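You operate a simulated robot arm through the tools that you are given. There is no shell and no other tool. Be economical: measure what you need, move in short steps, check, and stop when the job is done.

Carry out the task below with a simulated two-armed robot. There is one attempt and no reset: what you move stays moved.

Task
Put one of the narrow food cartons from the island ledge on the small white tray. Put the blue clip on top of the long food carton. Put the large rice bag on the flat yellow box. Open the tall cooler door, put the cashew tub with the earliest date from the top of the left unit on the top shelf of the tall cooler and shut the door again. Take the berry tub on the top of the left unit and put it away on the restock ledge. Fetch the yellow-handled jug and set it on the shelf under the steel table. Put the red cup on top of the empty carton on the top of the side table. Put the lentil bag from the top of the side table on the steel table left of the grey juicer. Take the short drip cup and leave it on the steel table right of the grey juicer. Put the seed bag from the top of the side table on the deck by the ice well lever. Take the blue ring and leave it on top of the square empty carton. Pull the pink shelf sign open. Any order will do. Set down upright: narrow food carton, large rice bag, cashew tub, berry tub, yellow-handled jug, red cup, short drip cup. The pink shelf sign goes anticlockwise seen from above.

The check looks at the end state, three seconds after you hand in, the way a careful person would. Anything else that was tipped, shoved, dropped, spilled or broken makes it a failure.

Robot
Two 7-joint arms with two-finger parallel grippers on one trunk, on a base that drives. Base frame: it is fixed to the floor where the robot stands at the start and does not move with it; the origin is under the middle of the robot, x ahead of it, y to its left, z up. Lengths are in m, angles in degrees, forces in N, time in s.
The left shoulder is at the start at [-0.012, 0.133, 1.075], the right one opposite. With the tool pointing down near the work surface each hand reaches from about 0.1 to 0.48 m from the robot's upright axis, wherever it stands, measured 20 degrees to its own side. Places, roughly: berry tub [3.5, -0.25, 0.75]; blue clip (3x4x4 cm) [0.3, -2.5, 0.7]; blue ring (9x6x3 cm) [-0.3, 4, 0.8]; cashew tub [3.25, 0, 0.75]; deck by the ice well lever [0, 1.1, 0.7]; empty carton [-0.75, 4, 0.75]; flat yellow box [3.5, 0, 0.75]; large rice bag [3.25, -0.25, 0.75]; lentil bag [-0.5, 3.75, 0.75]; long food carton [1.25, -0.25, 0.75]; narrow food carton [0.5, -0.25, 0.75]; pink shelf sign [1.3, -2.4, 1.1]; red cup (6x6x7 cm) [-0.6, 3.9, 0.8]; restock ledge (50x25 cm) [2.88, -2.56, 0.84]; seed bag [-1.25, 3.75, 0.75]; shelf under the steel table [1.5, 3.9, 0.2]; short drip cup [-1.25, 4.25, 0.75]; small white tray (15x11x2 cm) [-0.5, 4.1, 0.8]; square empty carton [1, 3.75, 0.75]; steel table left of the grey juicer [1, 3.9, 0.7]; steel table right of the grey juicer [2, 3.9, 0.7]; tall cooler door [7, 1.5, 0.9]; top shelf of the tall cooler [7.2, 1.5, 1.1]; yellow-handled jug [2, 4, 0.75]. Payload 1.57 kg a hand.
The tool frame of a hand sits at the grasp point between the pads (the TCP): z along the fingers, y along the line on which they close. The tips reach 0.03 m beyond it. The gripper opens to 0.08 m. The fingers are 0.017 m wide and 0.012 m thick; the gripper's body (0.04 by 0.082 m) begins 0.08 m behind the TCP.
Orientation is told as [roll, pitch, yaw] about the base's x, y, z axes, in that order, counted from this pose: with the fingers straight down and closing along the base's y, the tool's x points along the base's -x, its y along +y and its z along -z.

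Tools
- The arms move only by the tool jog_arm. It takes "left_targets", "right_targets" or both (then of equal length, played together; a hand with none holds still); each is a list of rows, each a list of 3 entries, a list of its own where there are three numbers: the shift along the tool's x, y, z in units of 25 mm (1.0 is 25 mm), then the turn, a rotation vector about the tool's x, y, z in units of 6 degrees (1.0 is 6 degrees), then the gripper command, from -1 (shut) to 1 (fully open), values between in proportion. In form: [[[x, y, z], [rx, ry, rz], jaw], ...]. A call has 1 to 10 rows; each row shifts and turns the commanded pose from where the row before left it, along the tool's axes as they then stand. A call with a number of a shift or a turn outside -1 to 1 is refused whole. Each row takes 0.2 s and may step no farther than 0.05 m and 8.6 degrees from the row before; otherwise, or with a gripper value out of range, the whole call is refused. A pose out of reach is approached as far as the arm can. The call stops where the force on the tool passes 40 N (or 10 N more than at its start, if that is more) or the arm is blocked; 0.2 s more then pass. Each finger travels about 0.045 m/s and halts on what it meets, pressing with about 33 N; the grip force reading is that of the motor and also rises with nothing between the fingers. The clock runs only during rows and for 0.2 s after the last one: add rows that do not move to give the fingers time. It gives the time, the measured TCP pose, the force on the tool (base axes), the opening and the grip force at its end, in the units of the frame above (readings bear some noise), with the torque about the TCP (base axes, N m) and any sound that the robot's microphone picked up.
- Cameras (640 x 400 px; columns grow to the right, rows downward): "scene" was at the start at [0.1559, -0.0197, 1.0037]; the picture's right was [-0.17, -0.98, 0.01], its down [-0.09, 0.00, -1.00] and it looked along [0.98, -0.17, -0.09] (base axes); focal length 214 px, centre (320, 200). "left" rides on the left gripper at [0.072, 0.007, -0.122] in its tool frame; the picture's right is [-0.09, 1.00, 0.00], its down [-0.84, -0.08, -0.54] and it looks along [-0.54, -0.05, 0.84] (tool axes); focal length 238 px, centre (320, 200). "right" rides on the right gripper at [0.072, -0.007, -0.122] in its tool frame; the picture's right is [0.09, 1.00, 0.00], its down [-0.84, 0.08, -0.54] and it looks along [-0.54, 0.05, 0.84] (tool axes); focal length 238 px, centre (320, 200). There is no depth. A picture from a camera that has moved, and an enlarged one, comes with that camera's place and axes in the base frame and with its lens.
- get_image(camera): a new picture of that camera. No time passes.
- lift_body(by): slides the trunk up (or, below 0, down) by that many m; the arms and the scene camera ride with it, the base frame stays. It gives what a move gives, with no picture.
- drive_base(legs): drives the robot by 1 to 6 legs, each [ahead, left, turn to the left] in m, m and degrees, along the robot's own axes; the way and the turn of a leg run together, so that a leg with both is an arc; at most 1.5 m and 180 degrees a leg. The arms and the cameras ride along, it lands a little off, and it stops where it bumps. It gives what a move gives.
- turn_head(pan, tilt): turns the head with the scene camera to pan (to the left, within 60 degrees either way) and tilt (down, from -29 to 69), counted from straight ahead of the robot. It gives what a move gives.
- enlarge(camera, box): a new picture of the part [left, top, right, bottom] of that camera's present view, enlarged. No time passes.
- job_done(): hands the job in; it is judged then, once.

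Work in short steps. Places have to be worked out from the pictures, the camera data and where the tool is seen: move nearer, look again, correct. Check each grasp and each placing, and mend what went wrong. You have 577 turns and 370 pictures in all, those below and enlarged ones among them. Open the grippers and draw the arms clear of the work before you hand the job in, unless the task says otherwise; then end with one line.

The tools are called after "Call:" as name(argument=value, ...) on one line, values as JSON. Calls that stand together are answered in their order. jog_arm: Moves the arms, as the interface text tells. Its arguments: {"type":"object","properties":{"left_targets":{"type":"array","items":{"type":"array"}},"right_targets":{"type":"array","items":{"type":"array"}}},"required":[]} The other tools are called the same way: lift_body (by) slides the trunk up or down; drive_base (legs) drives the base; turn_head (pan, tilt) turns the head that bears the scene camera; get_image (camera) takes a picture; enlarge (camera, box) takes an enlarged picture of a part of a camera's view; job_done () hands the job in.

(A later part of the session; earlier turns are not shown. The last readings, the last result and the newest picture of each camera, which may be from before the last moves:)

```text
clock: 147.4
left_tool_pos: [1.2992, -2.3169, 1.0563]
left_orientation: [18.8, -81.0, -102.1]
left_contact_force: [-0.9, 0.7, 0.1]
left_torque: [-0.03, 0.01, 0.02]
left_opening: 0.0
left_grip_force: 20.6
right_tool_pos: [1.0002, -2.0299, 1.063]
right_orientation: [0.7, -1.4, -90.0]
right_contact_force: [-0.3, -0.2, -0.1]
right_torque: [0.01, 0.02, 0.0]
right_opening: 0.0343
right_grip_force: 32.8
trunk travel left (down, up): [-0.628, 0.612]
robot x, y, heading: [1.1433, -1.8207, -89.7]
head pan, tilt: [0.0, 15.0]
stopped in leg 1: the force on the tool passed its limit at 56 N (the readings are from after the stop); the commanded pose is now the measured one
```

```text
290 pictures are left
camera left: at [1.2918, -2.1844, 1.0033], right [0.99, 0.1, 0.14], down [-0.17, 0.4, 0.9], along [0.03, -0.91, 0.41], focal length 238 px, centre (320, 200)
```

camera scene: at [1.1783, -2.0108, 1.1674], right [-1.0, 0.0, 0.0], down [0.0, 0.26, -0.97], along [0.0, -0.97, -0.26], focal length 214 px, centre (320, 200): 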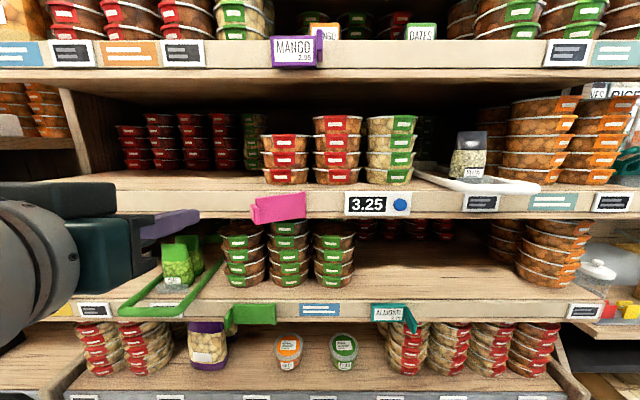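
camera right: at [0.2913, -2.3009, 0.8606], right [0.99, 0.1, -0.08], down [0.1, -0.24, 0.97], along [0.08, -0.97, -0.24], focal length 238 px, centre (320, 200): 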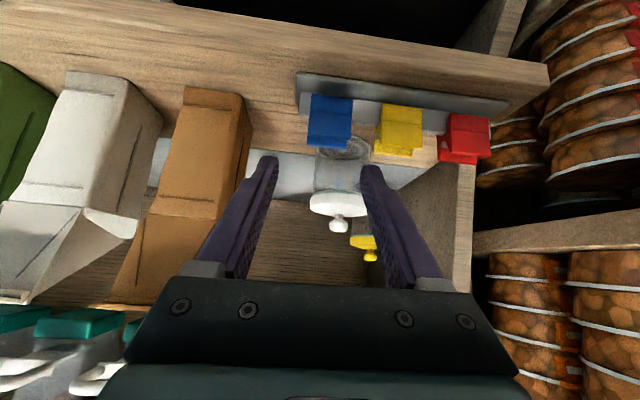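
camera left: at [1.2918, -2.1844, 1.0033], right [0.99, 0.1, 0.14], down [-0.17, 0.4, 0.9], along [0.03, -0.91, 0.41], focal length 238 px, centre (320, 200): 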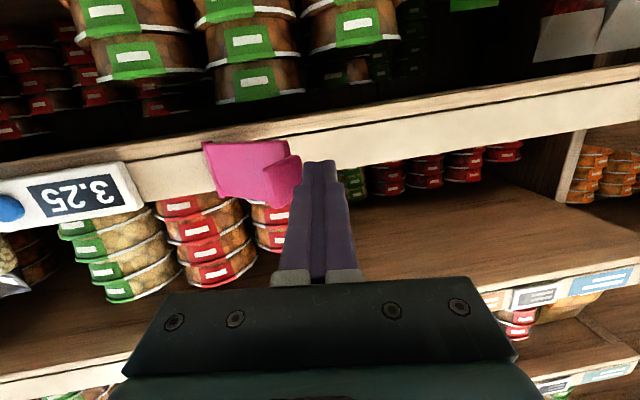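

Call:
jog_arm(left_targets=[[[0, -0.12, 0], [0, 0, 0], -1], [[0, -0.12, 0], [0, 0, 0], -1], [[0, -0.12, 0], [0, 0, 0], -1], [[0, -0.12, 0], [0, 0, 0], -1], [[0, -0.12, 0], [0, 0, 0], -1], [[0, -0.12, 0], [0, 0, 0], -1], [[0, -0.12, 0], [0, 0, 0], -1], [[0, -0.12, 0], [0, 0, 0], -1]])

Call:
drive_base(legs=[[0.0, -0.03, 0]])

Call:
get_image(camera="left")

```text
clock: 149.4
left_tool_pos: [1.3046, -2.3202, 1.0501]
left_orientation: [50.1, -78.0, -132.2]
left_contact_force: [1.0, -0.2, -0.5]
left_torque: [-0.02, 0.0, 0.03]
left_opening: 0.0005
left_grip_force: 21.5
right_tool_pos: [0.9999, -2.0299, 1.0637]
right_orientation: [0.8, -1.4, -90.1]
right_contact_force: [0.7, -0.4, 0.3]
right_torque: [0.0, -0.02, 0.03]
right_opening: 0.034
right_grip_force: 32.9
trunk travel left (down, up): [-0.628, 0.612]
robot x, y, heading: [1.1398, -1.8184, -89.8]
head pan, tilt: [0.0, 15.0]
stopped in row 8 (left hand): the arm was blocked; the commanded pose is now the measured one
```

```text
clock: 150.3
left_tool_pos: [1.2957, -2.317, 1.05]
left_orientation: [53.1, -77.4, -133.6]
left_contact_force: [3.8, 2.7, 1.1]
left_torque: [-0.01, 0.01, 0.08]
left_opening: 0.0002
left_grip_force: 21.1
right_tool_pos: [0.9807, -2.0288, 1.062]
right_orientation: [0.8, -1.5, -90.0]
right_contact_force: [0.3, 0.2, 0.4]
right_torque: [-0.04, 0.0, -0.02]
right_opening: 0.0339
right_grip_force: 32.8
trunk travel left (down, up): [-0.628, 0.612]
robot x, y, heading: [1.1186, -1.8202, -89.7]
head pan, tilt: [0.0, 15.0]
stopped in leg 1: the force on the tool passed its limit at 49 N (the readings are from after the stop); the commanded pose is now the measured one
```

```text
289 pictures are left
camera left: at [1.2908, -2.186, 0.9958], right [0.96, 0.13, 0.26], down [-0.29, 0.39, 0.87], along [0.02, -0.91, 0.41], focal length 238 px, centre (320, 200)
```

left: 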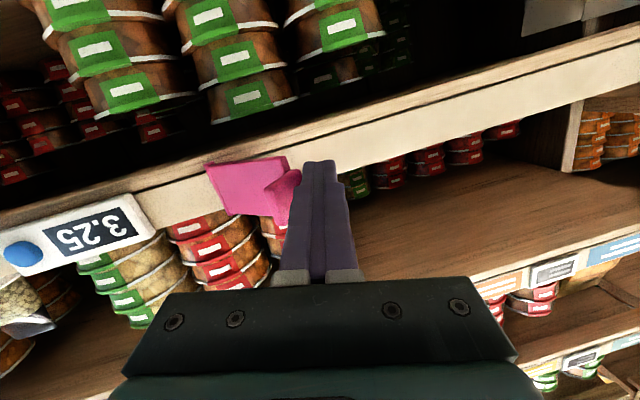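

Pushing sideways with this arm is weak; the right arm suits this arc better. I'll deliver the clip first and return for the sign with both hands free. I retreat the left hand and back away.

Call:
jog_arm(left_targets=[[[0, 0.3, -0.5], [0, 0, -0.8], -1], [[0, 0, -1], [0, 0, -0.8], -1], [[0, 0, -1], [0, 0, -0.8], -1], [[0, 0, -1], [0, 0, -0.6], -1], [[0, 0, -1], [0, 0, 0], -1]])

Call:
drive_base(legs=[[-0.5, 0, 0], [0, 0, 180]])

Call:
turn_head(pan=0, tilt=30)

Call:
get_image(camera="scene")

```text
clock: 151.3
left_tool_pos: [1.3063, -2.2371, 1.0644]
left_orientation: [12.0, -84.8, -92.4]
left_contact_force: [0.8, -0.5, 1.2]
left_torque: [0.04, 0.02, 0.03]
left_opening: 0.0001
left_grip_force: 21.1
right_tool_pos: [0.9792, -2.0299, 1.0629]
right_orientation: [0.8, -1.4, -89.9]
right_contact_force: [1.1, 0.7, -0.2]
right_torque: [0.01, 0.0, -0.01]
right_opening: 0.034
right_grip_force: 33.3
trunk travel left (down, up): [-0.628, 0.612]
robot x, y, heading: [1.1206, -1.8208, -89.4]
head pan, tilt: [0.0, 15.0]
stopped in row 5 (left hand): the arm was blocked; the commanded pose is now the measured one
```

```text
clock: 161.7
left_tool_pos: [0.9152, -0.9082, 1.0649]
left_orientation: [10.8, -84.8, 90.8]
left_contact_force: [-0.3, -1.4, -0.3]
left_torque: [0.0, 0.01, -0.01]
left_opening: 0.0
left_grip_force: 20.4
right_tool_pos: [1.247, -1.1044, 1.063]
right_orientation: [0.8, -1.4, 92.0]
right_contact_force: [-1.0, -1.2, -0.3]
right_torque: [-0.01, -0.01, 0.01]
right_opening: 0.0339
right_grip_force: 33.0
trunk travel left (down, up): [-0.628, 0.612]
robot x, y, heading: [1.1107, -1.3208, 92.4]
head pan, tilt: [0.0, 15.0]
```

```text
clock: 162.4
left_tool_pos: [0.9148, -0.9092, 1.0655]
left_orientation: [12.0, -84.8, 89.6]
left_contact_force: [0.1, -0.3, -0.2]
left_torque: [0.03, -0.01, 0.03]
left_opening: 0.0
left_grip_force: 21.6
right_tool_pos: [1.2466, -1.1041, 1.0638]
right_orientation: [0.8, -1.4, 92.0]
right_contact_force: [0.1, -0.1, -0.6]
right_torque: [-0.03, 0.02, 0.01]
right_opening: 0.0339
right_grip_force: 32.6
trunk travel left (down, up): [-0.628, 0.612]
robot x, y, heading: [1.1159, -1.3187, 92.4]
head pan, tilt: [0.0, 30.0]
```

```text
288 pictures are left
camera scene: at [1.1063, -1.1286, 1.1433], right [1.0, 0.04, 0.0], down [0.02, -0.5, -0.87], along [-0.04, 0.87, -0.5], focal length 214 px, centre (320, 200)
```

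scene: 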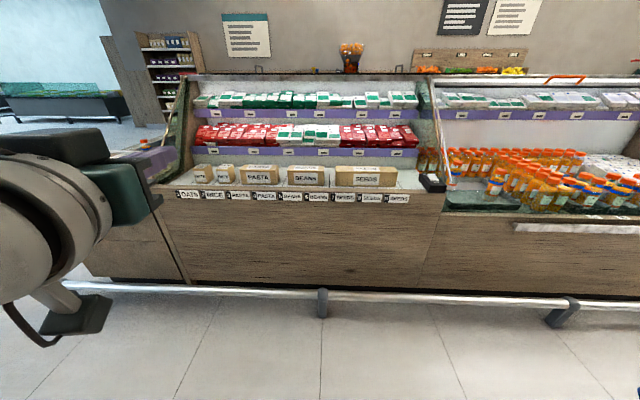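

I fold the left hand down and back, and set the right hand to the 45° forward tilt (which holds the clip upright).

Call:
jog_arm(left_targets=[[[0, 0, -0.6], [0, 1, -0.2], -1], [[0, 0, -0.6], [0, 1, -0.2], -1], [[0, 0, -0.6], [0, 1, -0.2], -1], [[0, 0, -0.6], [0, 1, -0.2], -1], [[0, 0, -0.3], [0, 1, 0], -1], [[0.3, 0, 0], [0, 1, 0], -1], [[0.6, 0, 0], [0, 1, 0], -1], [[0.6, 0, 0], [0, 1, 0], -1], [[0.6, 0, 0], [0, 1, 0], -1], [[0.6, 0, 0], [0, 1, 0], -1]], right_targets=[[[-0.8, -0.2, 0], [0, 0, 0], -1], [[-0.8, -0.2, 0], [0, -1, 0], -1], [[-0.8, 0, 0], [0, -1, 0], -1], [[-0.6, 0, 0], [0, -1, 0], -1], [[-0.6, 0, 0], [0, -1, 0], -1], [[0, 0, 0.3], [0, -1, 0], -1], [[0, 0, 0.3], [0, -1, 0], -1], [[0, 0, 0.3], [0, -1, 0], -1], [[0, 0, 0], [0, 0, 0], -1], [[0, 0, 0], [0, 0, 0], -1]])

```text
clock: 163.6
left_tool_pos: [0.9102, -0.9597, 1.0707]
left_orientation: [9.1, -59.6, 94.1]
left_contact_force: [-0.1, -0.1, -0.2]
left_torque: [0.04, -0.02, 0.02]
left_opening: 0.0
left_grip_force: 20.8
left hand out of reach, approached as far as the arm can: row 4, 5
right_tool_pos: [1.2557, -1.0229, 1.071]
right_orientation: [0.8, -21.6, 91.7]
right_contact_force: [-0.7, 1.2, -0.4]
right_torque: [-0.01, -0.01, 0.01]
right_opening: 0.0339
right_grip_force: 32.6
trunk travel left (down, up): [-0.628, 0.612]
robot x, y, heading: [1.1092, -1.321, 92.4]
head pan, tilt: [0.0, 30.0]
stopped in row 5 (left hand): the arm was blocked; the commanded pose is now the measured one
```

Call:
jog_arm(left_targets=[[[0, 0, 0], [0, 1, 0], -1], [[0, 0, 0], [0, 1, 0], -1], [[0, 0, 0], [0, 1, 0], -1], [[0, 0, 0], [0, 1, 0], -1], [[0, 0, 0], [0, 1, 0], -1], [[0, 0, 0], [0, 1, 0], -1], [[0, 0, 0], [0, 1, 0], -1]], right_targets=[[[-0.6, 0, 0.3], [0, -0.6, 0], -1], [[-0.6, 0, 0.3], [0, -0.6, 0], -1], [[-0.6, 0, 0.3], [0, -0.6, 0], -1], [[-0.6, 0, 0.4], [0, -0.6, 0], -1], [[-0.6, 0, 0.4], [0, -0.6, 0], -1], [[-0.6, 0, 0.4], [0, -0.6, 0], -1], [[0, 0, 0], [0, 0, 0], -1]])

```text
clock: 165.2
left_tool_pos: [0.8904, -0.929, 1.0288]
left_orientation: [6.3, -17.9, 100.7]
left_contact_force: [0.4, -0.4, -0.6]
left_torque: [-0.04, -0.02, 0.0]
left_opening: 0.0
left_grip_force: 21.3
left hand out of reach, approached as far as the arm can: row 5, 6, 7
right_tool_pos: [1.2523, -0.9182, 1.0727]
right_orientation: [1.2, -43.3, 91.2]
right_contact_force: [-0.4, -0.3, 0.1]
right_torque: [-0.02, 0.01, 0.02]
right_opening: 0.0339
right_grip_force: 32.3
trunk travel left (down, up): [-0.628, 0.612]
robot x, y, heading: [1.109, -1.3197, 92.6]
head pan, tilt: [0.0, 30.0]
```

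Call:
drive_base(legs=[[0.5, 0.0, -2.5]])

Call:
turn_head(pan=-20, tilt=40)

Call:
get_image(camera="scene")

Call:
get_image(camera="right")

```text
clock: 168.1
left_tool_pos: [0.8977, -0.4263, 1.0292]
left_orientation: [5.8, -17.9, 98.4]
left_contact_force: [0.0, 0.6, -1.2]
left_torque: [0.03, -0.03, -0.02]
left_opening: 0.0001
left_grip_force: 21.3
right_tool_pos: [1.2593, -0.4308, 1.073]
right_orientation: [1.0, -43.1, 88.8]
right_contact_force: [-0.6, -0.1, -1.0]
right_torque: [0.01, 0.02, -0.01]
right_opening: 0.0341
right_grip_force: 33.5
trunk travel left (down, up): [-0.628, 0.612]
robot x, y, heading: [1.1014, -0.8301, 89.9]
head pan, tilt: [0.0, 30.0]
```

```text
clock: 168.9
left_tool_pos: [0.8945, -0.4266, 1.0299]
left_orientation: [6.3, -18.0, 98.7]
left_contact_force: [-0.1, -0.4, -1.1]
left_torque: [0.0, -0.03, -0.01]
left_opening: 0.0
left_grip_force: 21.8
right_tool_pos: [1.2607, -0.4303, 1.0717]
right_orientation: [1.1, -43.3, 88.7]
right_contact_force: [0.0, -0.8, 0.5]
right_torque: [-0.01, 0.0, -0.02]
right_opening: 0.0342
right_grip_force: 33.0
trunk travel left (down, up): [-0.628, 0.612]
robot x, y, heading: [1.1037, -0.8247, 90.0]
head pan, tilt: [-20.0, 40.0]
```

```text
287 pictures are left
camera scene: at [1.1335, -0.6451, 1.1279], right [0.94, -0.34, 0.0], down [-0.22, -0.6, -0.77], along [0.26, 0.72, -0.64], focal length 214 px, centre (320, 200)
```

scene: 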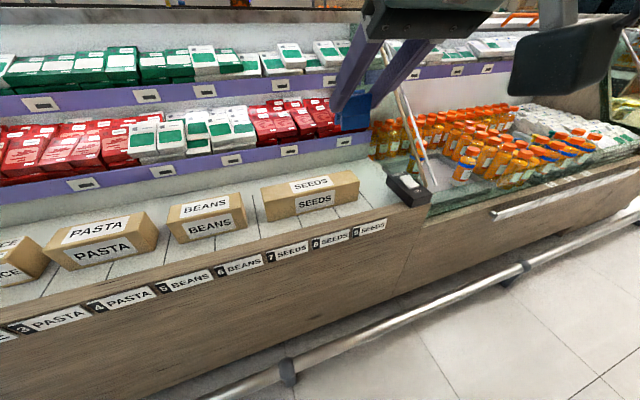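

```text
286 pictures are left
camera right: at [1.2652, -0.5681, 1.1119], right [-1.0, -0.06, -0.05], down [-0.06, 0.24, 0.97], along [-0.04, 0.97, -0.24], focal length 238 px, centre (320, 200)
```

right: 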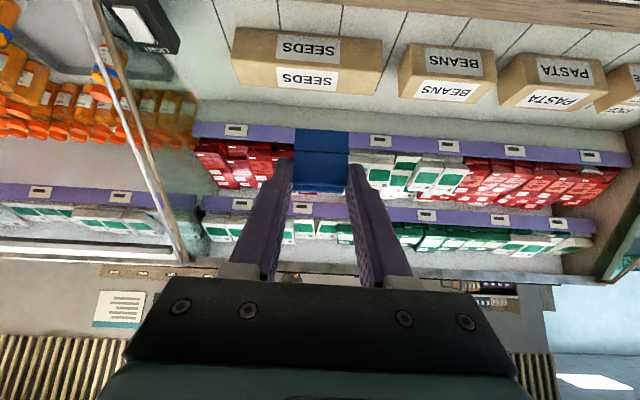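

SEEDS top centre triangulates to about (1.29, -0.12, 0.733). I lower the trunk and creep closer to the bumper rail for reach.

Call:
lift_body(by=-0.18)

Call:
drive_base(legs=[[0.12, 0.0, 0]])

Call:
jog_arm(right_targets=[[[0, -0.4, 0], [0, 0, 0], -1], [[-0.7, -0.4, 0.7], [0, 0, 0], -1], [[-0.7, 0, 0.7], [0, 0, 0], -1], [[-0.7, 0, 0.7], [0, 0, 0], -1], [[-0.7, 0, 0.7], [0, 0, 0], -1], [[-0.7, 0, 0.7], [0, 0, 0], -1]])

Call:
get_image(camera="scene")

```text
clock: 170.9
left_tool_pos: [0.8937, -0.4254, 0.8491]
left_orientation: [6.3, -18.0, 98.5]
left_contact_force: [-0.6, 1.0, 0.3]
left_torque: [0.04, 0.0, 0.02]
left_opening: 0.0
left_grip_force: 20.9
right_tool_pos: [1.2602, -0.4317, 0.8934]
right_orientation: [1.1, -43.2, 88.7]
right_contact_force: [0.3, 0.7, -0.9]
right_torque: [0.03, 0.02, -0.02]
right_opening: 0.0342
right_grip_force: 32.7
trunk travel left (down, up): [-0.448, 0.792]
robot x, y, heading: [1.1026, -0.8285, 89.9]
head pan, tilt: [-20.0, 40.0]
```

```text
clock: 172.2
left_tool_pos: [0.8947, -0.3033, 0.8493]
left_orientation: [6.4, -17.9, 98.6]
left_contact_force: [-1.1, 0.0, -0.9]
left_torque: [-0.01, 0.02, 0.0]
left_opening: 0.0
left_grip_force: 21.4
right_tool_pos: [1.2597, -0.3077, 0.8926]
right_orientation: [1.1, -43.3, 88.7]
right_contact_force: [-0.4, -0.2, -0.3]
right_torque: [-0.01, 0.02, -0.01]
right_opening: 0.0337
right_grip_force: 33.3
trunk travel left (down, up): [-0.448, 0.792]
robot x, y, heading: [1.1021, -0.7046, 89.8]
head pan, tilt: [-20.0, 40.0]
```

```text
clock: 173.6
left_tool_pos: [0.8928, -0.3046, 0.8503]
left_orientation: [6.5, -18.1, 98.7]
left_contact_force: [0.0, -0.6, 0.3]
left_torque: [-0.02, -0.01, 0.0]
left_opening: 0.0
left_grip_force: 21.6
right_tool_pos: [1.28, -0.1837, 0.8875]
right_orientation: [1.1, -43.1, 88.8]
right_contact_force: [-0.5, 0.1, 0.3]
right_torque: [0.02, -0.03, 0.02]
right_opening: 0.0342
right_grip_force: 32.9
trunk travel left (down, up): [-0.448, 0.792]
robot x, y, heading: [1.1027, -0.7041, 89.9]
head pan, tilt: [-20.0, 40.0]
```

```text
285 pictures are left
camera scene: at [1.1336, -0.5226, 0.9479], right [0.94, -0.34, 0.0], down [-0.22, -0.6, -0.77], along [0.26, 0.72, -0.64], focal length 214 px, centre (320, 200)
```

scene: 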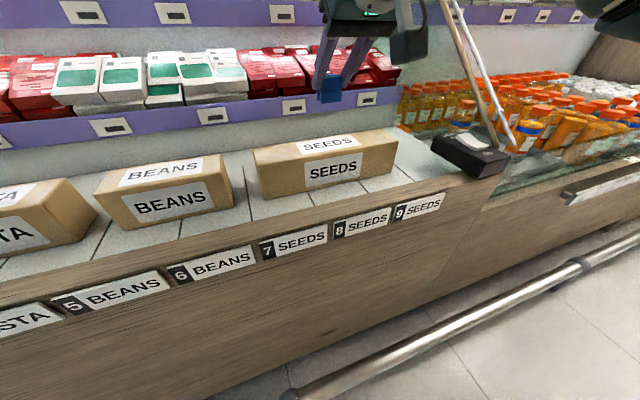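

I check through the right camera for how far the clip is above the carton.

Call:
get_image(camera="right")

Call:
turn_head(pan=-30, tilt=20)

Call:
enlarge(camera="scene", box=[160, 100, 480, 300])

```text
284 pictures are left
camera right: at [1.2858, -0.3214, 0.9271], right [-1.0, -0.06, -0.05], down [-0.06, 0.24, 0.97], along [-0.04, 0.97, -0.24], focal length 238 px, centre (320, 200)
```

right: 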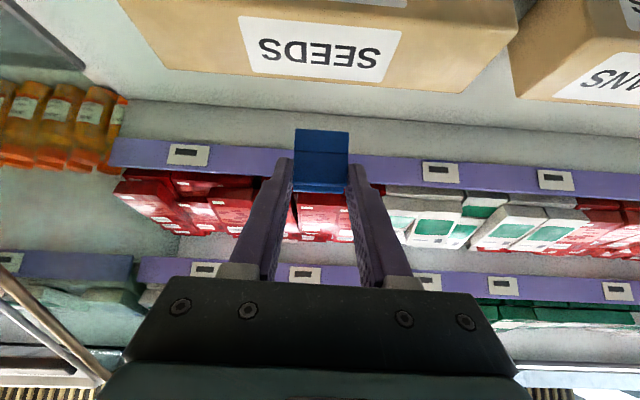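

```text
clock: 174.4
left_tool_pos: [0.8929, -0.3038, 0.8496]
left_orientation: [6.5, -17.9, 98.6]
left_contact_force: [0.1, 0.4, 0.1]
left_torque: [-0.02, -0.01, -0.01]
left_opening: 0.0
left_grip_force: 21.3
right_tool_pos: [1.2799, -0.1845, 0.8872]
right_orientation: [1.0, -43.2, 88.7]
right_contact_force: [-0.3, -0.7, -0.1]
right_torque: [-0.02, 0.0, 0.02]
right_opening: 0.034
right_grip_force: 32.7
trunk travel left (down, up): [-0.448, 0.792]
robot x, y, heading: [1.1071, -0.7029, 89.9]
head pan, tilt: [-30.0, 20.0]
```

```text
2.00 times, centred on (320, 200) of scene
camera zoom: at [1.1512, -0.5222, 0.9792], right [0.87, -0.5, 0.0], down [-0.17, -0.3, -0.94], along [0.47, 0.81, -0.34], focal length 429 px, centre (320, 200)
```

zoom: 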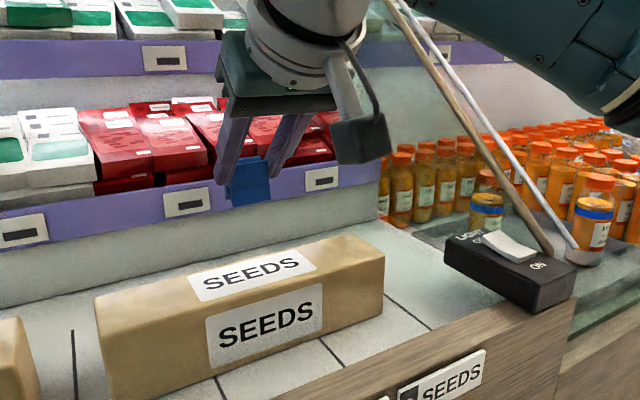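

Top surface ≈ 0.752 at y ≈ -0.152. I lower the clip in small steps.

Call:
jog_arm(right_targets=[[[0.42, 0, 0.62], [0, 0, 0], -1], [[0.42, 0, 0.62], [0, 0, 0], -1], [[0.42, 0, 0.62], [0, 0, 0], -1], [[0.42, 0, 0.62], [0, 0, 0], -1], [[0, 0, 0], [0, 0, 0], -1]])

Call:
enlarge(camera="scene", box=[160, 100, 480, 300])

```text
clock: 175.6
left_tool_pos: [0.8942, -0.3039, 0.8499]
left_orientation: [6.5, -18.0, 98.8]
left_contact_force: [0.0, -0.6, -0.2]
left_torque: [0.01, -0.01, 0.01]
left_opening: 0.0
left_grip_force: 20.8
right_tool_pos: [1.2791, -0.1731, 0.8143]
right_orientation: [1.1, -43.2, 88.7]
right_contact_force: [-0.6, -0.4, 0.4]
right_torque: [-0.01, -0.01, -0.02]
right_opening: 0.034
right_grip_force: 33.4
trunk travel left (down, up): [-0.448, 0.792]
robot x, y, heading: [1.1026, -0.705, 89.9]
head pan, tilt: [-30.0, 20.0]
```

```text
2.00 times, centred on (320, 200) of scene
camera zoom: at [1.1513, -0.5222, 0.9793], right [0.87, -0.5, 0.0], down [-0.17, -0.3, -0.94], along [0.47, 0.81, -0.34], focal length 429 px, centre (320, 200)
```

zoom: 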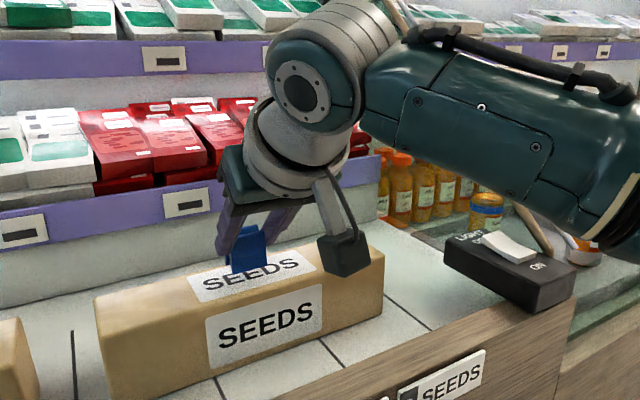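

Nearly down. I lower in 5 mm steps until contact.

Call:
jog_arm(right_targets=[[[0.14, 0, 0.146], [0, 0, 0], -1], [[0.14, 0, 0.146], [0, 0, 0], -1], [[0.14, 0, 0.146], [0, 0, 0], -1], [[0, 0, 0], [0, 0, 0], -1]])

Call:
enlarge(camera="scene", box=[220, 160, 380, 260])

```text
clock: 176.6
left_tool_pos: [0.8941, -0.3045, 0.85]
left_orientation: [6.4, -18.0, 98.8]
left_contact_force: [0.5, 0.2, -0.1]
left_torque: [-0.01, 0.01, -0.01]
left_opening: 0.0
left_grip_force: 21.9
right_tool_pos: [1.2791, -0.1717, 0.8035]
right_orientation: [1.2, -43.7, 88.7]
right_contact_force: [-2.3, -12.2, 28.4]
right_torque: [0.0, 0.14, 0.07]
right_opening: 0.0341
right_grip_force: 33.1
trunk travel left (down, up): [-0.448, 0.792]
robot x, y, heading: [1.1024, -0.7005, 90.0]
head pan, tilt: [-30.0, 20.0]
```

```text
4.00 times, centred on (300, 210) of scene
camera zoom: at [1.1518, -0.5222, 0.9798], right [0.87, -0.5, 0.0], down [-0.17, -0.3, -0.94], along [0.47, 0.81, -0.34], focal length 858 px, centre (400, 160)
```

zoom: 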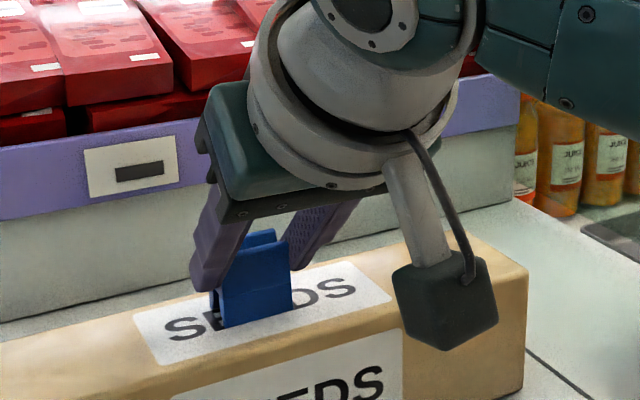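

Contact felt. I ease off slightly, open, and retreat along the fingers.

Call:
jog_arm(right_targets=[[[-0.04, 0, -0.04], [0, 0, 0], 0], [[0, 0, 0], [0, 0, 0], 0.3], [[0, 0, 0], [0, 0, 0], 0.3], [[0, 0, -0.8], [0, 0, 0], 0.3], [[0, 0, -1], [0, 0, 0], 0.3], [[0, 0, -1], [0, 0, 0], 0.3], [[0, 0, -1], [0, 0, 0], 0.3]])

Call:
enlarge(camera="scene", box=[160, 100, 480, 300])

```text
clock: 178.2
left_tool_pos: [0.8935, -0.3048, 0.8497]
left_orientation: [6.5, -18.0, 98.7]
left_contact_force: [0.2, -0.9, 0.0]
left_torque: [-0.02, 0.02, 0.01]
left_opening: 0.0001
left_grip_force: 21.6
right_tool_pos: [1.28, -0.2395, 0.8705]
right_orientation: [1.1, -43.1, 88.7]
right_contact_force: [0.1, 0.2, 0.8]
right_torque: [-0.03, 0.0, 0.01]
right_opening: 0.0522
right_grip_force: 0.1
trunk travel left (down, up): [-0.448, 0.792]
robot x, y, heading: [1.1033, -0.7058, 89.8]
head pan, tilt: [-30.0, 20.0]
```

```text
2.00 times, centred on (320, 200) of scene
camera zoom: at [1.1513, -0.5222, 0.9793], right [0.87, -0.5, 0.0], down [-0.17, -0.3, -0.94], along [0.47, 0.81, -0.34], focal length 429 px, centre (320, 200)
```

zoom: 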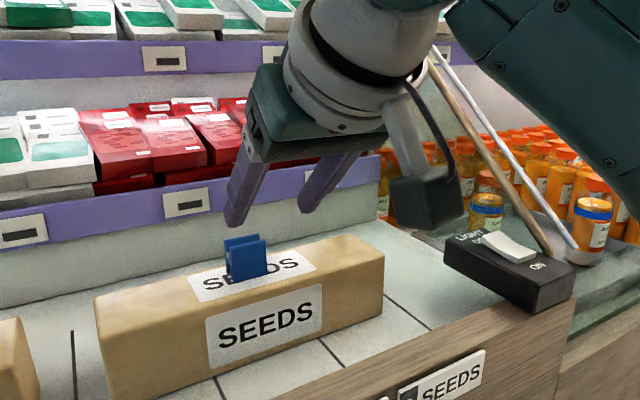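

The blue clip stands on the long carton. Now I return to the sign, using the right hand this time.

Call:
drive_base(legs=[[-0.5, 0, 0], [0, 0, -180], [0, 0.25, 0]])

Call:
lift_body(by=0.18)

Call:
jog_arm(right_targets=[[[0, 0, 0.3], [0, -1, 0], -0.2], [[0, 0, 0.3], [0, -1, 0], -0.2], [[0, 0, 0.3], [0, -1, 0], -0.2], [[0, 0, 0.3], [0, -1, 0], -0.2], [[0, 0, 0.3], [0, -1, 0], -0.2], [[0, 0, 0.3], [0, -1, 0], -0.2], [[0, 0, 0], [0, 0, 0], -0.2]])

Call:
drive_base(legs=[[0.5, 0, 0]])

Call:
turn_head(pan=0, tilt=15)

Call:
get_image(camera="right")

Call:
get_image(camera="scene")

```text
clock: 189.9
left_tool_pos: [1.5674, -1.5944, 0.8489]
left_orientation: [6.4, -18.0, -80.8]
left_contact_force: [0.8, 0.1, -0.6]
left_torque: [0.01, 0.02, 0.0]
left_opening: 0.0001
left_grip_force: 21.6
right_tool_pos: [1.182, -1.6643, 0.8705]
right_orientation: [1.1, -43.2, -90.8]
right_contact_force: [0.3, 0.2, 0.0]
right_torque: [-0.01, 0.03, -0.03]
right_opening: 0.0521
right_grip_force: 0.1
trunk travel left (down, up): [-0.448, 0.792]
robot x, y, heading: [1.3525, -1.1983, -89.6]
head pan, tilt: [-30.0, 20.0]
```

```text
clock: 191.9
left_tool_pos: [1.568, -1.5952, 1.0298]
left_orientation: [6.5, -18.1, -80.6]
left_contact_force: [-0.3, 0.9, -0.2]
left_torque: [-0.05, 0.02, 0.0]
left_opening: 0.0
left_grip_force: 21.5
right_tool_pos: [1.181, -1.6639, 1.0503]
right_orientation: [1.1, -43.3, -90.7]
right_contact_force: [0.7, 0.3, -0.2]
right_torque: [0.0, 0.01, 0.0]
right_opening: 0.0521
right_grip_force: 0.0
trunk travel left (down, up): [-0.628, 0.612]
robot x, y, heading: [1.3543, -1.1959, -89.3]
head pan, tilt: [-30.0, 20.0]
```

```text
clock: 193.5
left_tool_pos: [1.5679, -1.5952, 1.0296]
left_orientation: [6.4, -18.0, -80.7]
left_contact_force: [-0.5, 1.0, -0.4]
left_torque: [0.01, 0.02, -0.01]
left_opening: 0.0
left_grip_force: 21.5
right_tool_pos: [1.1816, -1.7009, 1.0277]
right_orientation: [4.1, -79.2, -94.0]
right_contact_force: [-0.2, -0.1, -0.4]
right_torque: [-0.02, 0.0, 0.02]
right_opening: 0.0319
right_grip_force: 0.0
trunk travel left (down, up): [-0.628, 0.612]
robot x, y, heading: [1.3505, -1.1966, -89.6]
head pan, tilt: [-30.0, 20.0]
```

```text
clock: 196.4
left_tool_pos: [1.5693, -2.0875, 1.0294]
left_orientation: [6.6, -18.0, -81.0]
left_contact_force: [-0.6, -0.5, -0.5]
left_torque: [0.02, 0.02, 0.02]
left_opening: 0.0002
left_grip_force: 21.2
right_tool_pos: [1.1829, -2.1921, 1.0273]
right_orientation: [4.1, -79.1, -94.3]
right_contact_force: [-0.3, -0.4, -1.1]
right_torque: [0.0, -0.02, 0.01]
right_opening: 0.0318
right_grip_force: 0.0
trunk travel left (down, up): [-0.628, 0.612]
robot x, y, heading: [1.3556, -1.689, -89.9]
head pan, tilt: [-30.0, 20.0]
```

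```text
clock: 197.3
left_tool_pos: [1.5696, -2.0883, 1.0292]
left_orientation: [6.6, -18.0, -81.0]
left_contact_force: [-1.2, 0.6, 0.0]
left_torque: [0.02, 0.02, 0.03]
left_opening: 0.0001
left_grip_force: 21.4
right_tool_pos: [1.1814, -2.1932, 1.0261]
right_orientation: [4.0, -79.0, -94.3]
right_contact_force: [-0.3, -0.5, 0.5]
right_torque: [0.01, 0.01, 0.01]
right_opening: 0.0319
right_grip_force: 0.0
trunk travel left (down, up): [-0.628, 0.612]
robot x, y, heading: [1.3574, -1.6896, -90.0]
head pan, tilt: [0.0, 15.0]
```

```text
279 pictures are left
camera right: at [1.1768, -2.0607, 0.9793], right [1.0, 0.01, -0.08], down [0.07, 0.37, 0.92], along [0.04, -0.93, 0.37], focal length 238 px, centre (320, 200)
```

right: 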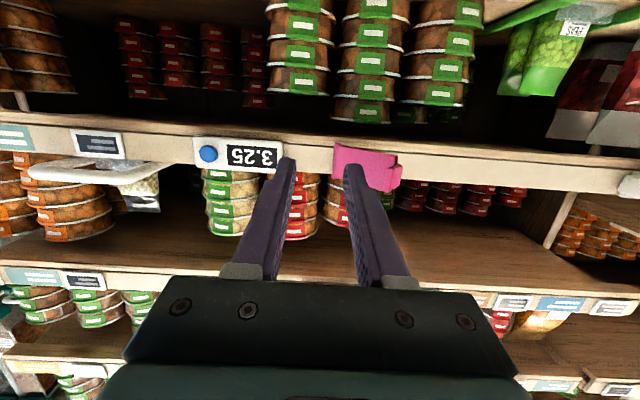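

```text
278 pictures are left
camera scene: at [1.3565, -1.881, 1.1674], right [-1.0, 0.0, 0.0], down [0.0, 0.26, -0.97], along [0.0, -0.97, -0.26], focal length 214 px, centre (320, 200)
```

scene: 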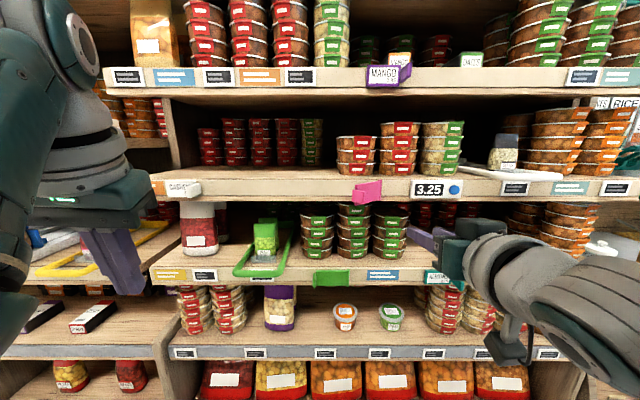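

The sign is ~30° open; tab centre ≈ (1.274, -2.341, 1.05). I rotate the right hand to heading −60° and move the base to the standoff.

Call:
jog_arm(right_targets=[[[-0.5, 0, 0], [-0.985, 0, -0.17], -0.1], [[-0.5, 0, 0], [-0.985, 0, -0.17], -0.1], [[-0.5, 0, 0], [-0.985, 0, -0.17], -0.1], [[0, 0, 0], [-0.985, 0, -0.17], -0.1], [[0, 0, 0], [-0.985, 0, -0.17], -0.1], [[0, 0, 0], [0, 0, 0], -0.1]])

Call:
drive_base(legs=[[0.09, 0.06, 0]])

Call:
get_image(camera="right")

```text
clock: 198.7
left_tool_pos: [1.5699, -2.0869, 1.028]
left_orientation: [6.7, -18.0, -81.0]
left_contact_force: [-0.3, -0.5, 0.0]
left_torque: [0.0, 0.0, -0.02]
left_opening: 0.0
left_grip_force: 21.2
right_tool_pos: [1.1816, -2.1997, 1.0647]
right_orientation: [6.3, -79.6, -66.7]
right_contact_force: [0.2, -0.3, 0.6]
right_torque: [-0.04, -0.03, -0.01]
right_opening: 0.0358
right_grip_force: 0.0
trunk travel left (down, up): [-0.628, 0.612]
robot x, y, heading: [1.3565, -1.6885, -89.9]
head pan, tilt: [0.0, 15.0]
```

```text
clock: 199.9
left_tool_pos: [1.6299, -2.1751, 1.0294]
left_orientation: [6.6, -18.0, -80.9]
left_contact_force: [0.9, -0.1, -0.6]
left_torque: [-0.04, -0.01, 0.04]
left_opening: 0.0
left_grip_force: 21.6
right_tool_pos: [1.2429, -2.2867, 1.064]
right_orientation: [6.6, -79.6, -66.7]
right_contact_force: [0.2, 0.0, 0.5]
right_torque: [0.0, 0.01, -0.02]
right_opening: 0.0361
right_grip_force: 0.0
trunk travel left (down, up): [-0.628, 0.612]
robot x, y, heading: [1.416, -1.7769, -89.6]
head pan, tilt: [0.0, 15.0]
```

```text
277 pictures are left
camera right: at [1.1717, -2.1762, 1.015], right [0.86, 0.51, -0.07], down [-0.14, 0.36, 0.92], along [0.49, -0.78, 0.38], focal length 238 px, centre (320, 200)
```

right: 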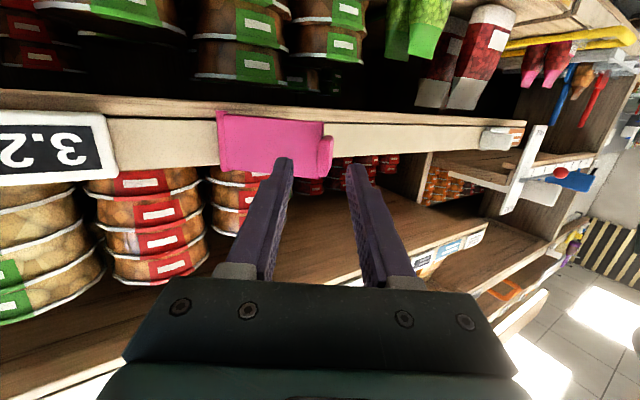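

Tab is centred between the fingers and aligned. I advance 4.5 cm and grip.

Call:
jog_arm(right_targets=[[[0, 0.08, 0.6], [0, 0, 0], -0.1], [[0, 0.08, 0.6], [0, 0, 0], -0.1], [[0, 0, 0.5], [0, 0, 0], -0.1], [[0, 0, 0], [0, 0, 0], -0.1]])

Call:
enlarge(camera="right", box=[200, 100, 440, 250])

```text
clock: 200.9
left_tool_pos: [1.6294, -2.1748, 1.0291]
left_orientation: [6.6, -18.0, -81.0]
left_contact_force: [0.3, 0.0, 1.1]
left_torque: [0.01, 0.01, -0.02]
left_opening: 0.0
left_grip_force: 21.0
right_tool_pos: [1.2672, -2.321, 1.0556]
right_orientation: [6.5, -79.6, -66.6]
right_contact_force: [0.1, 0.2, 0.3]
right_torque: [0.01, 0.0, -0.01]
right_opening: 0.0359
right_grip_force: 0.1
trunk travel left (down, up): [-0.628, 0.612]
robot x, y, heading: [1.4182, -1.7766, -89.6]
head pan, tilt: [0.0, 15.0]
```

```text
2.67 times, centred on (320, 175) of right
camera zoom: at [1.1962, -2.2104, 1.0077], right [0.86, 0.51, -0.07], down [-0.14, 0.36, 0.92], along [0.49, -0.78, 0.38], focal length 636 px, centre (320, 267)
```

zoom: 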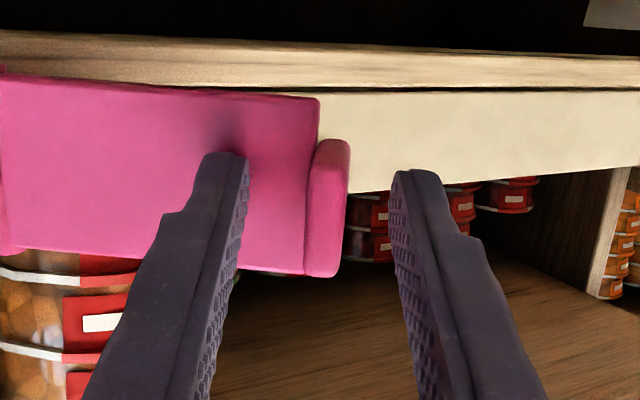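

Call:
jog_arm(right_targets=[[[0, 0.1, -0.1], [0, 0, 0], -0.5], [[0, 0, 0], [0, 0, 0], -1], [[0, 0, 0], [0, 0, 0], -1], [[0, 0, 0], [0, 0, 0], -1]])

Call:
enlarge(camera="right", box=[200, 100, 440, 250])

```text
clock: 201.9
left_tool_pos: [1.63, -2.1757, 1.0299]
left_orientation: [6.7, -18.1, -80.9]
left_contact_force: [0.0, 0.1, 0.0]
left_torque: [-0.02, 0.0, 0.0]
left_opening: 0.0
left_grip_force: 21.2
right_tool_pos: [1.2685, -2.3195, 1.0566]
right_orientation: [6.0, -79.5, -66.0]
right_contact_force: [1.8, -9.3, -5.5]
right_torque: [-0.06, 0.41, 0.58]
right_opening: 0.0104
right_grip_force: 28.3
trunk travel left (down, up): [-0.628, 0.612]
robot x, y, heading: [1.4143, -1.7766, -89.9]
head pan, tilt: [0.0, 15.0]
```

```text
2.67 times, centred on (320, 175) of right
camera zoom: at [1.197, -2.208, 1.0079], right [0.86, 0.51, -0.07], down [-0.14, 0.36, 0.92], along [0.5, -0.78, 0.38], focal length 636 px, centre (320, 267)
```

zoom: 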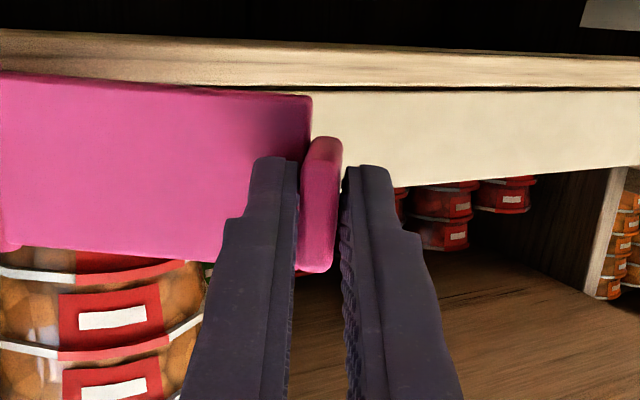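

Well gripped and aligned at ~30°. I follow the hinge arc in 4° rows.

Call:
jog_arm(right_targets=[[[0, -0.157, -0.29], [-0.657, 0, -0.113], -1], [[0, -0.157, -0.29], [-0.657, 0, -0.113], -1], [[0, -0.157, -0.29], [-0.657, 0, -0.113], -1], [[0, -0.157, -0.29], [-0.657, 0, -0.113], -1], [[0, -0.157, -0.29], [-0.657, 0, -0.113], -1], [[0, -0.157, -0.29], [-0.657, 0, -0.113], -1]])

Call:
get_image(camera="right")

```text
clock: 203.3
left_tool_pos: [1.631, -2.1739, 1.0294]
left_orientation: [6.7, -18.0, -80.9]
left_contact_force: [0.0, -0.2, 0.4]
left_torque: [-0.03, -0.02, -0.04]
left_opening: 0.0001
left_grip_force: 21.4
right_tool_pos: [1.2242, -2.3, 1.0615]
right_orientation: [7.9, -79.7, -44.1]
right_contact_force: [3.5, -8.9, -25.2]
right_torque: [-0.01, 0.68, 0.52]
right_opening: 0.0117
right_grip_force: 29.0
trunk travel left (down, up): [-0.628, 0.612]
robot x, y, heading: [1.4174, -1.7748, -89.8]
head pan, tilt: [0.0, 15.0]
```

```text
274 pictures are left
camera right: at [1.1134, -2.2272, 1.0121], right [0.58, 0.81, -0.07], down [-0.28, 0.27, 0.92], along [0.77, -0.51, 0.38], focal length 238 px, centre (320, 200)
```

right: 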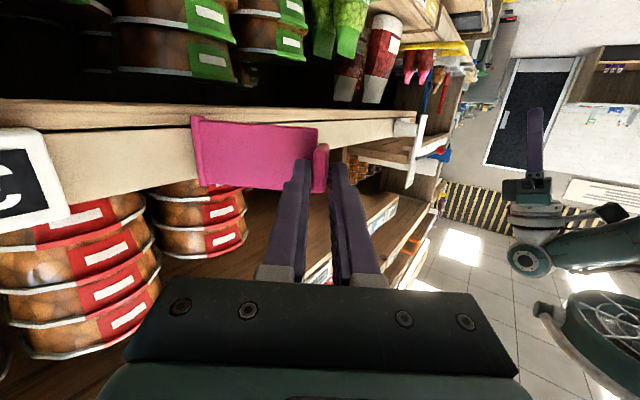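

Moving nicely. I continue, compensating the slight rise.

Call:
jog_arm(right_targets=[[[0.1, -0.157, -0.27], [-0.657, 0, -0.113], -1], [[0.1, -0.157, -0.27], [-0.657, 0, -0.113], -1], [[0.1, -0.157, -0.27], [-0.657, 0, -0.113], -1], [[0.1, -0.157, -0.27], [-0.657, 0, -0.113], -1], [[0.08, -0.157, -0.27], [-0.657, 0, -0.113], -1], [[0.08, -0.157, -0.27], [-0.657, 0, -0.113], -1]])

Call:
get_image(camera="right")

Call:
get_image(camera="scene")

```text
clock: 203.9
left_tool_pos: [1.6315, -2.1753, 1.0305]
left_orientation: [6.6, -18.1, -80.8]
left_contact_force: [-0.1, 0.2, 0.3]
left_torque: [0.0, -0.01, 0.02]
left_opening: 0.0
left_grip_force: 20.6
right_tool_pos: [1.2098, -2.2973, 1.069]
right_orientation: [4.3, -80.3, -34.7]
right_contact_force: [1.5, -11.0, -2.5]
right_torque: [-0.25, 0.29, 0.15]
right_opening: 0.0098
right_grip_force: 28.0
right hand out of reach, approached as far as the arm can: row 2, 3
trunk travel left (down, up): [-0.628, 0.612]
robot x, y, heading: [1.4136, -1.7767, -89.6]
head pan, tilt: [0.0, 15.0]
stopped in row 3 (right hand): the force on the tool passed its limit at 47 N (the readings are from after the stop); the commanded pose is now the measured one
```

```text
273 pictures are left
camera right: at [1.0935, -2.2365, 1.0185], right [0.49, 0.87, -0.08], down [-0.31, 0.26, 0.92], along [0.81, -0.43, 0.39], focal length 238 px, centre (320, 200)
```

right: 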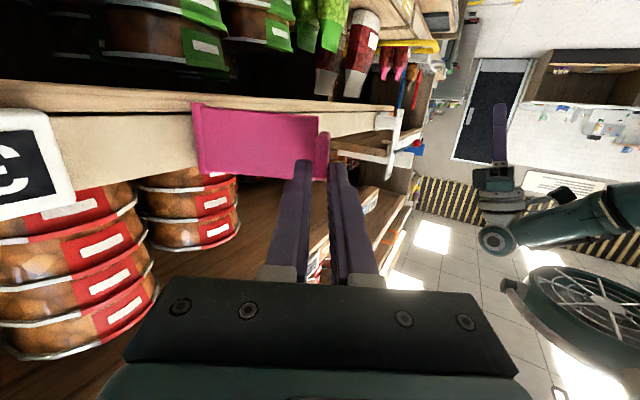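

```text
272 pictures are left
camera scene: at [1.417, -1.9705, 1.1683], right [-1.0, -0.01, 0.0], down [0.0, 0.26, -0.97], along [0.01, -0.97, -0.26], focal length 214 px, centre (320, 200)
```

scene: 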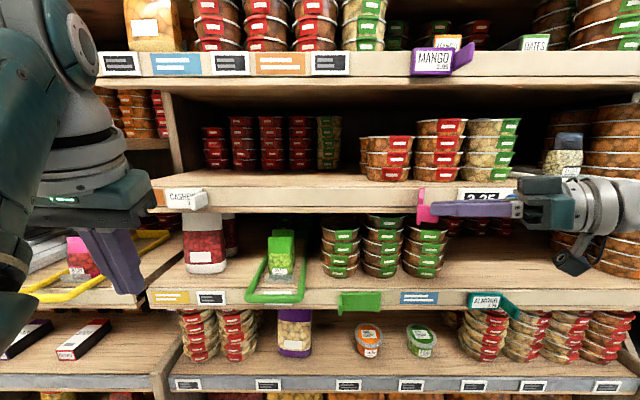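

About 60° open; the arm is at its reach limit, so I continue the arc with a matching base arc.

Call:
drive_base(legs=[[-0.036, -0.112, 10]])

Call:
get_image(camera="right")

```text
clock: 205.1
left_tool_pos: [1.5813, -2.108, 1.0314]
left_orientation: [6.6, -18.2, -70.9]
left_contact_force: [0.3, 0.2, -0.4]
left_torque: [0.01, 0.0, 0.01]
left_opening: 0.0
left_grip_force: 20.7
right_tool_pos: [1.1876, -2.299, 1.0683]
right_orientation: [5.0, -80.3, -25.2]
right_contact_force: [3.8, -11.6, 2.6]
right_torque: [-0.34, 0.09, 0.06]
right_opening: 0.0101
right_grip_force: 28.0
trunk travel left (down, up): [-0.628, 0.612]
robot x, y, heading: [1.3017, -1.7525, -79.7]
head pan, tilt: [0.0, 15.0]
```

```text
271 pictures are left
camera right: at [1.062, -2.2595, 1.0183], right [0.33, 0.94, -0.08], down [-0.35, 0.2, 0.92], along [0.88, -0.28, 0.39], focal length 238 px, centre (320, 200)
```

right: 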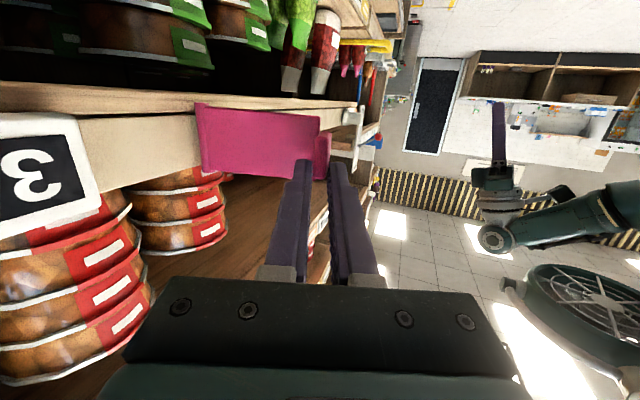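

Works very well. I continue the base arc by 20° more.

Call:
drive_base(legs=[[-0.036, -0.112, 10], [-0.036, -0.112, 10]])

Call:
get_image(camera="right")

Call:
get_image(camera="scene")

```text
clock: 207.2
left_tool_pos: [1.4485, -1.999, 1.0294]
left_orientation: [6.6, -18.1, -50.9]
left_contact_force: [0.4, 0.5, -0.8]
left_torque: [0.02, -0.02, 0.01]
left_opening: 0.0
left_grip_force: 21.1
right_tool_pos: [1.1445, -2.3125, 1.0684]
right_orientation: [5.6, -80.3, -5.9]
right_contact_force: [-0.1, -0.6, -0.3]
right_torque: [0.01, -0.05, 0.06]
right_opening: 0.0
right_grip_force: 21.3
trunk travel left (down, up): [-0.628, 0.612]
robot x, y, heading: [1.0657, -1.7615, -59.5]
head pan, tilt: [0.0, 15.0]
```

```text
270 pictures are left
camera right: at [1.012, -2.3193, 1.0171], right [-0.01, 1.0, -0.07], down [-0.39, 0.06, 0.92], along [0.92, 0.04, 0.39], focal length 238 px, centre (320, 200)
```

right: 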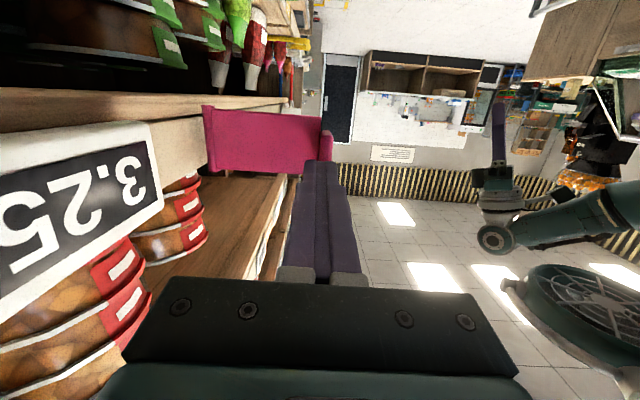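

```text
269 pictures are left
camera scene: at [1.1613, -1.9275, 1.1674], right [-0.86, -0.51, 0.0], down [-0.13, 0.22, -0.97], along [0.49, -0.83, -0.26], focal length 214 px, centre (320, 200)
```

scene: 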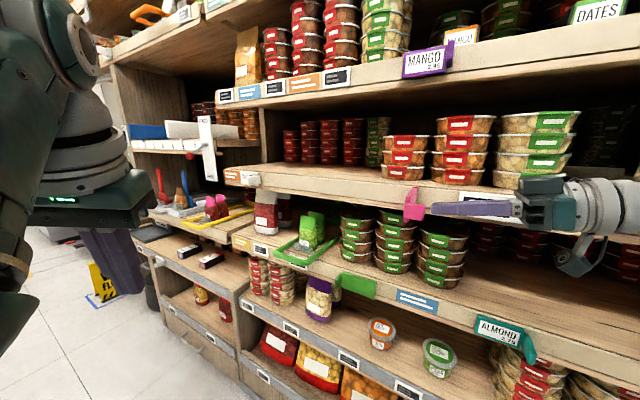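

It slipped off at the end near 85–90°. I pull the right hand back and check the sign's angle.

Call:
jog_arm(right_targets=[[[0, 0.3, -0.6], [0, 0, 0], -1], [[0, 0, -1], [0, 0, 0], -1], [[0, 0, -1], [0, 0, 0], -1], [[0, 0, -1], [0, 0, 0], -1]])

Call:
enlarge(camera="scene", box=[340, 150, 500, 250])

Call:
get_image(camera="right")

```text
clock: 208.2
left_tool_pos: [1.4495, -1.9993, 1.0299]
left_orientation: [6.7, -18.0, -50.8]
left_contact_force: [-0.5, 0.2, 0.1]
left_torque: [0.01, 0.02, 0.0]
left_opening: 0.0
left_grip_force: 21.5
right_tool_pos: [1.0567, -2.3059, 1.0821]
right_orientation: [5.6, -80.1, -6.0]
right_contact_force: [0.1, -0.2, 0.0]
right_torque: [0.0, 0.0, -0.01]
right_opening: 0.0001
right_grip_force: 21.1
trunk travel left (down, up): [-0.628, 0.612]
robot x, y, heading: [1.0637, -1.7613, -59.4]
head pan, tilt: [0.0, 15.0]
```

```text
4.00 times, centred on (420, 200) of scene
camera zoom: at [1.1614, -1.9275, 1.1674], right [-0.86, -0.51, 0.0], down [-0.13, 0.22, -0.97], along [0.49, -0.83, -0.26], focal length 858 px, centre (-80, 200)
```

zoom: 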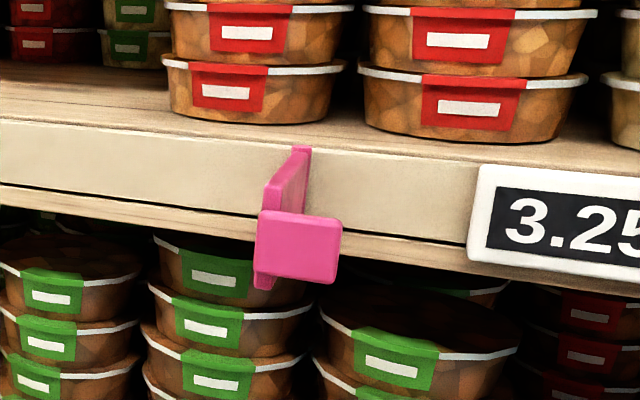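

```text
267 pictures are left
camera right: at [0.9247, -2.3126, 1.032], right [-0.01, 1.0, -0.07], down [-0.39, 0.06, 0.92], along [0.92, 0.04, 0.39], focal length 238 px, centre (320, 200)
```

right: 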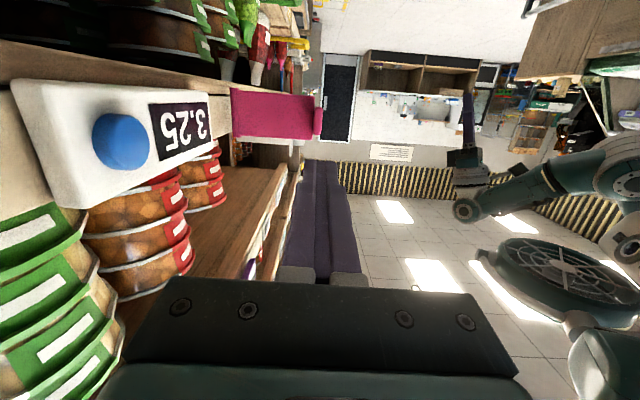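

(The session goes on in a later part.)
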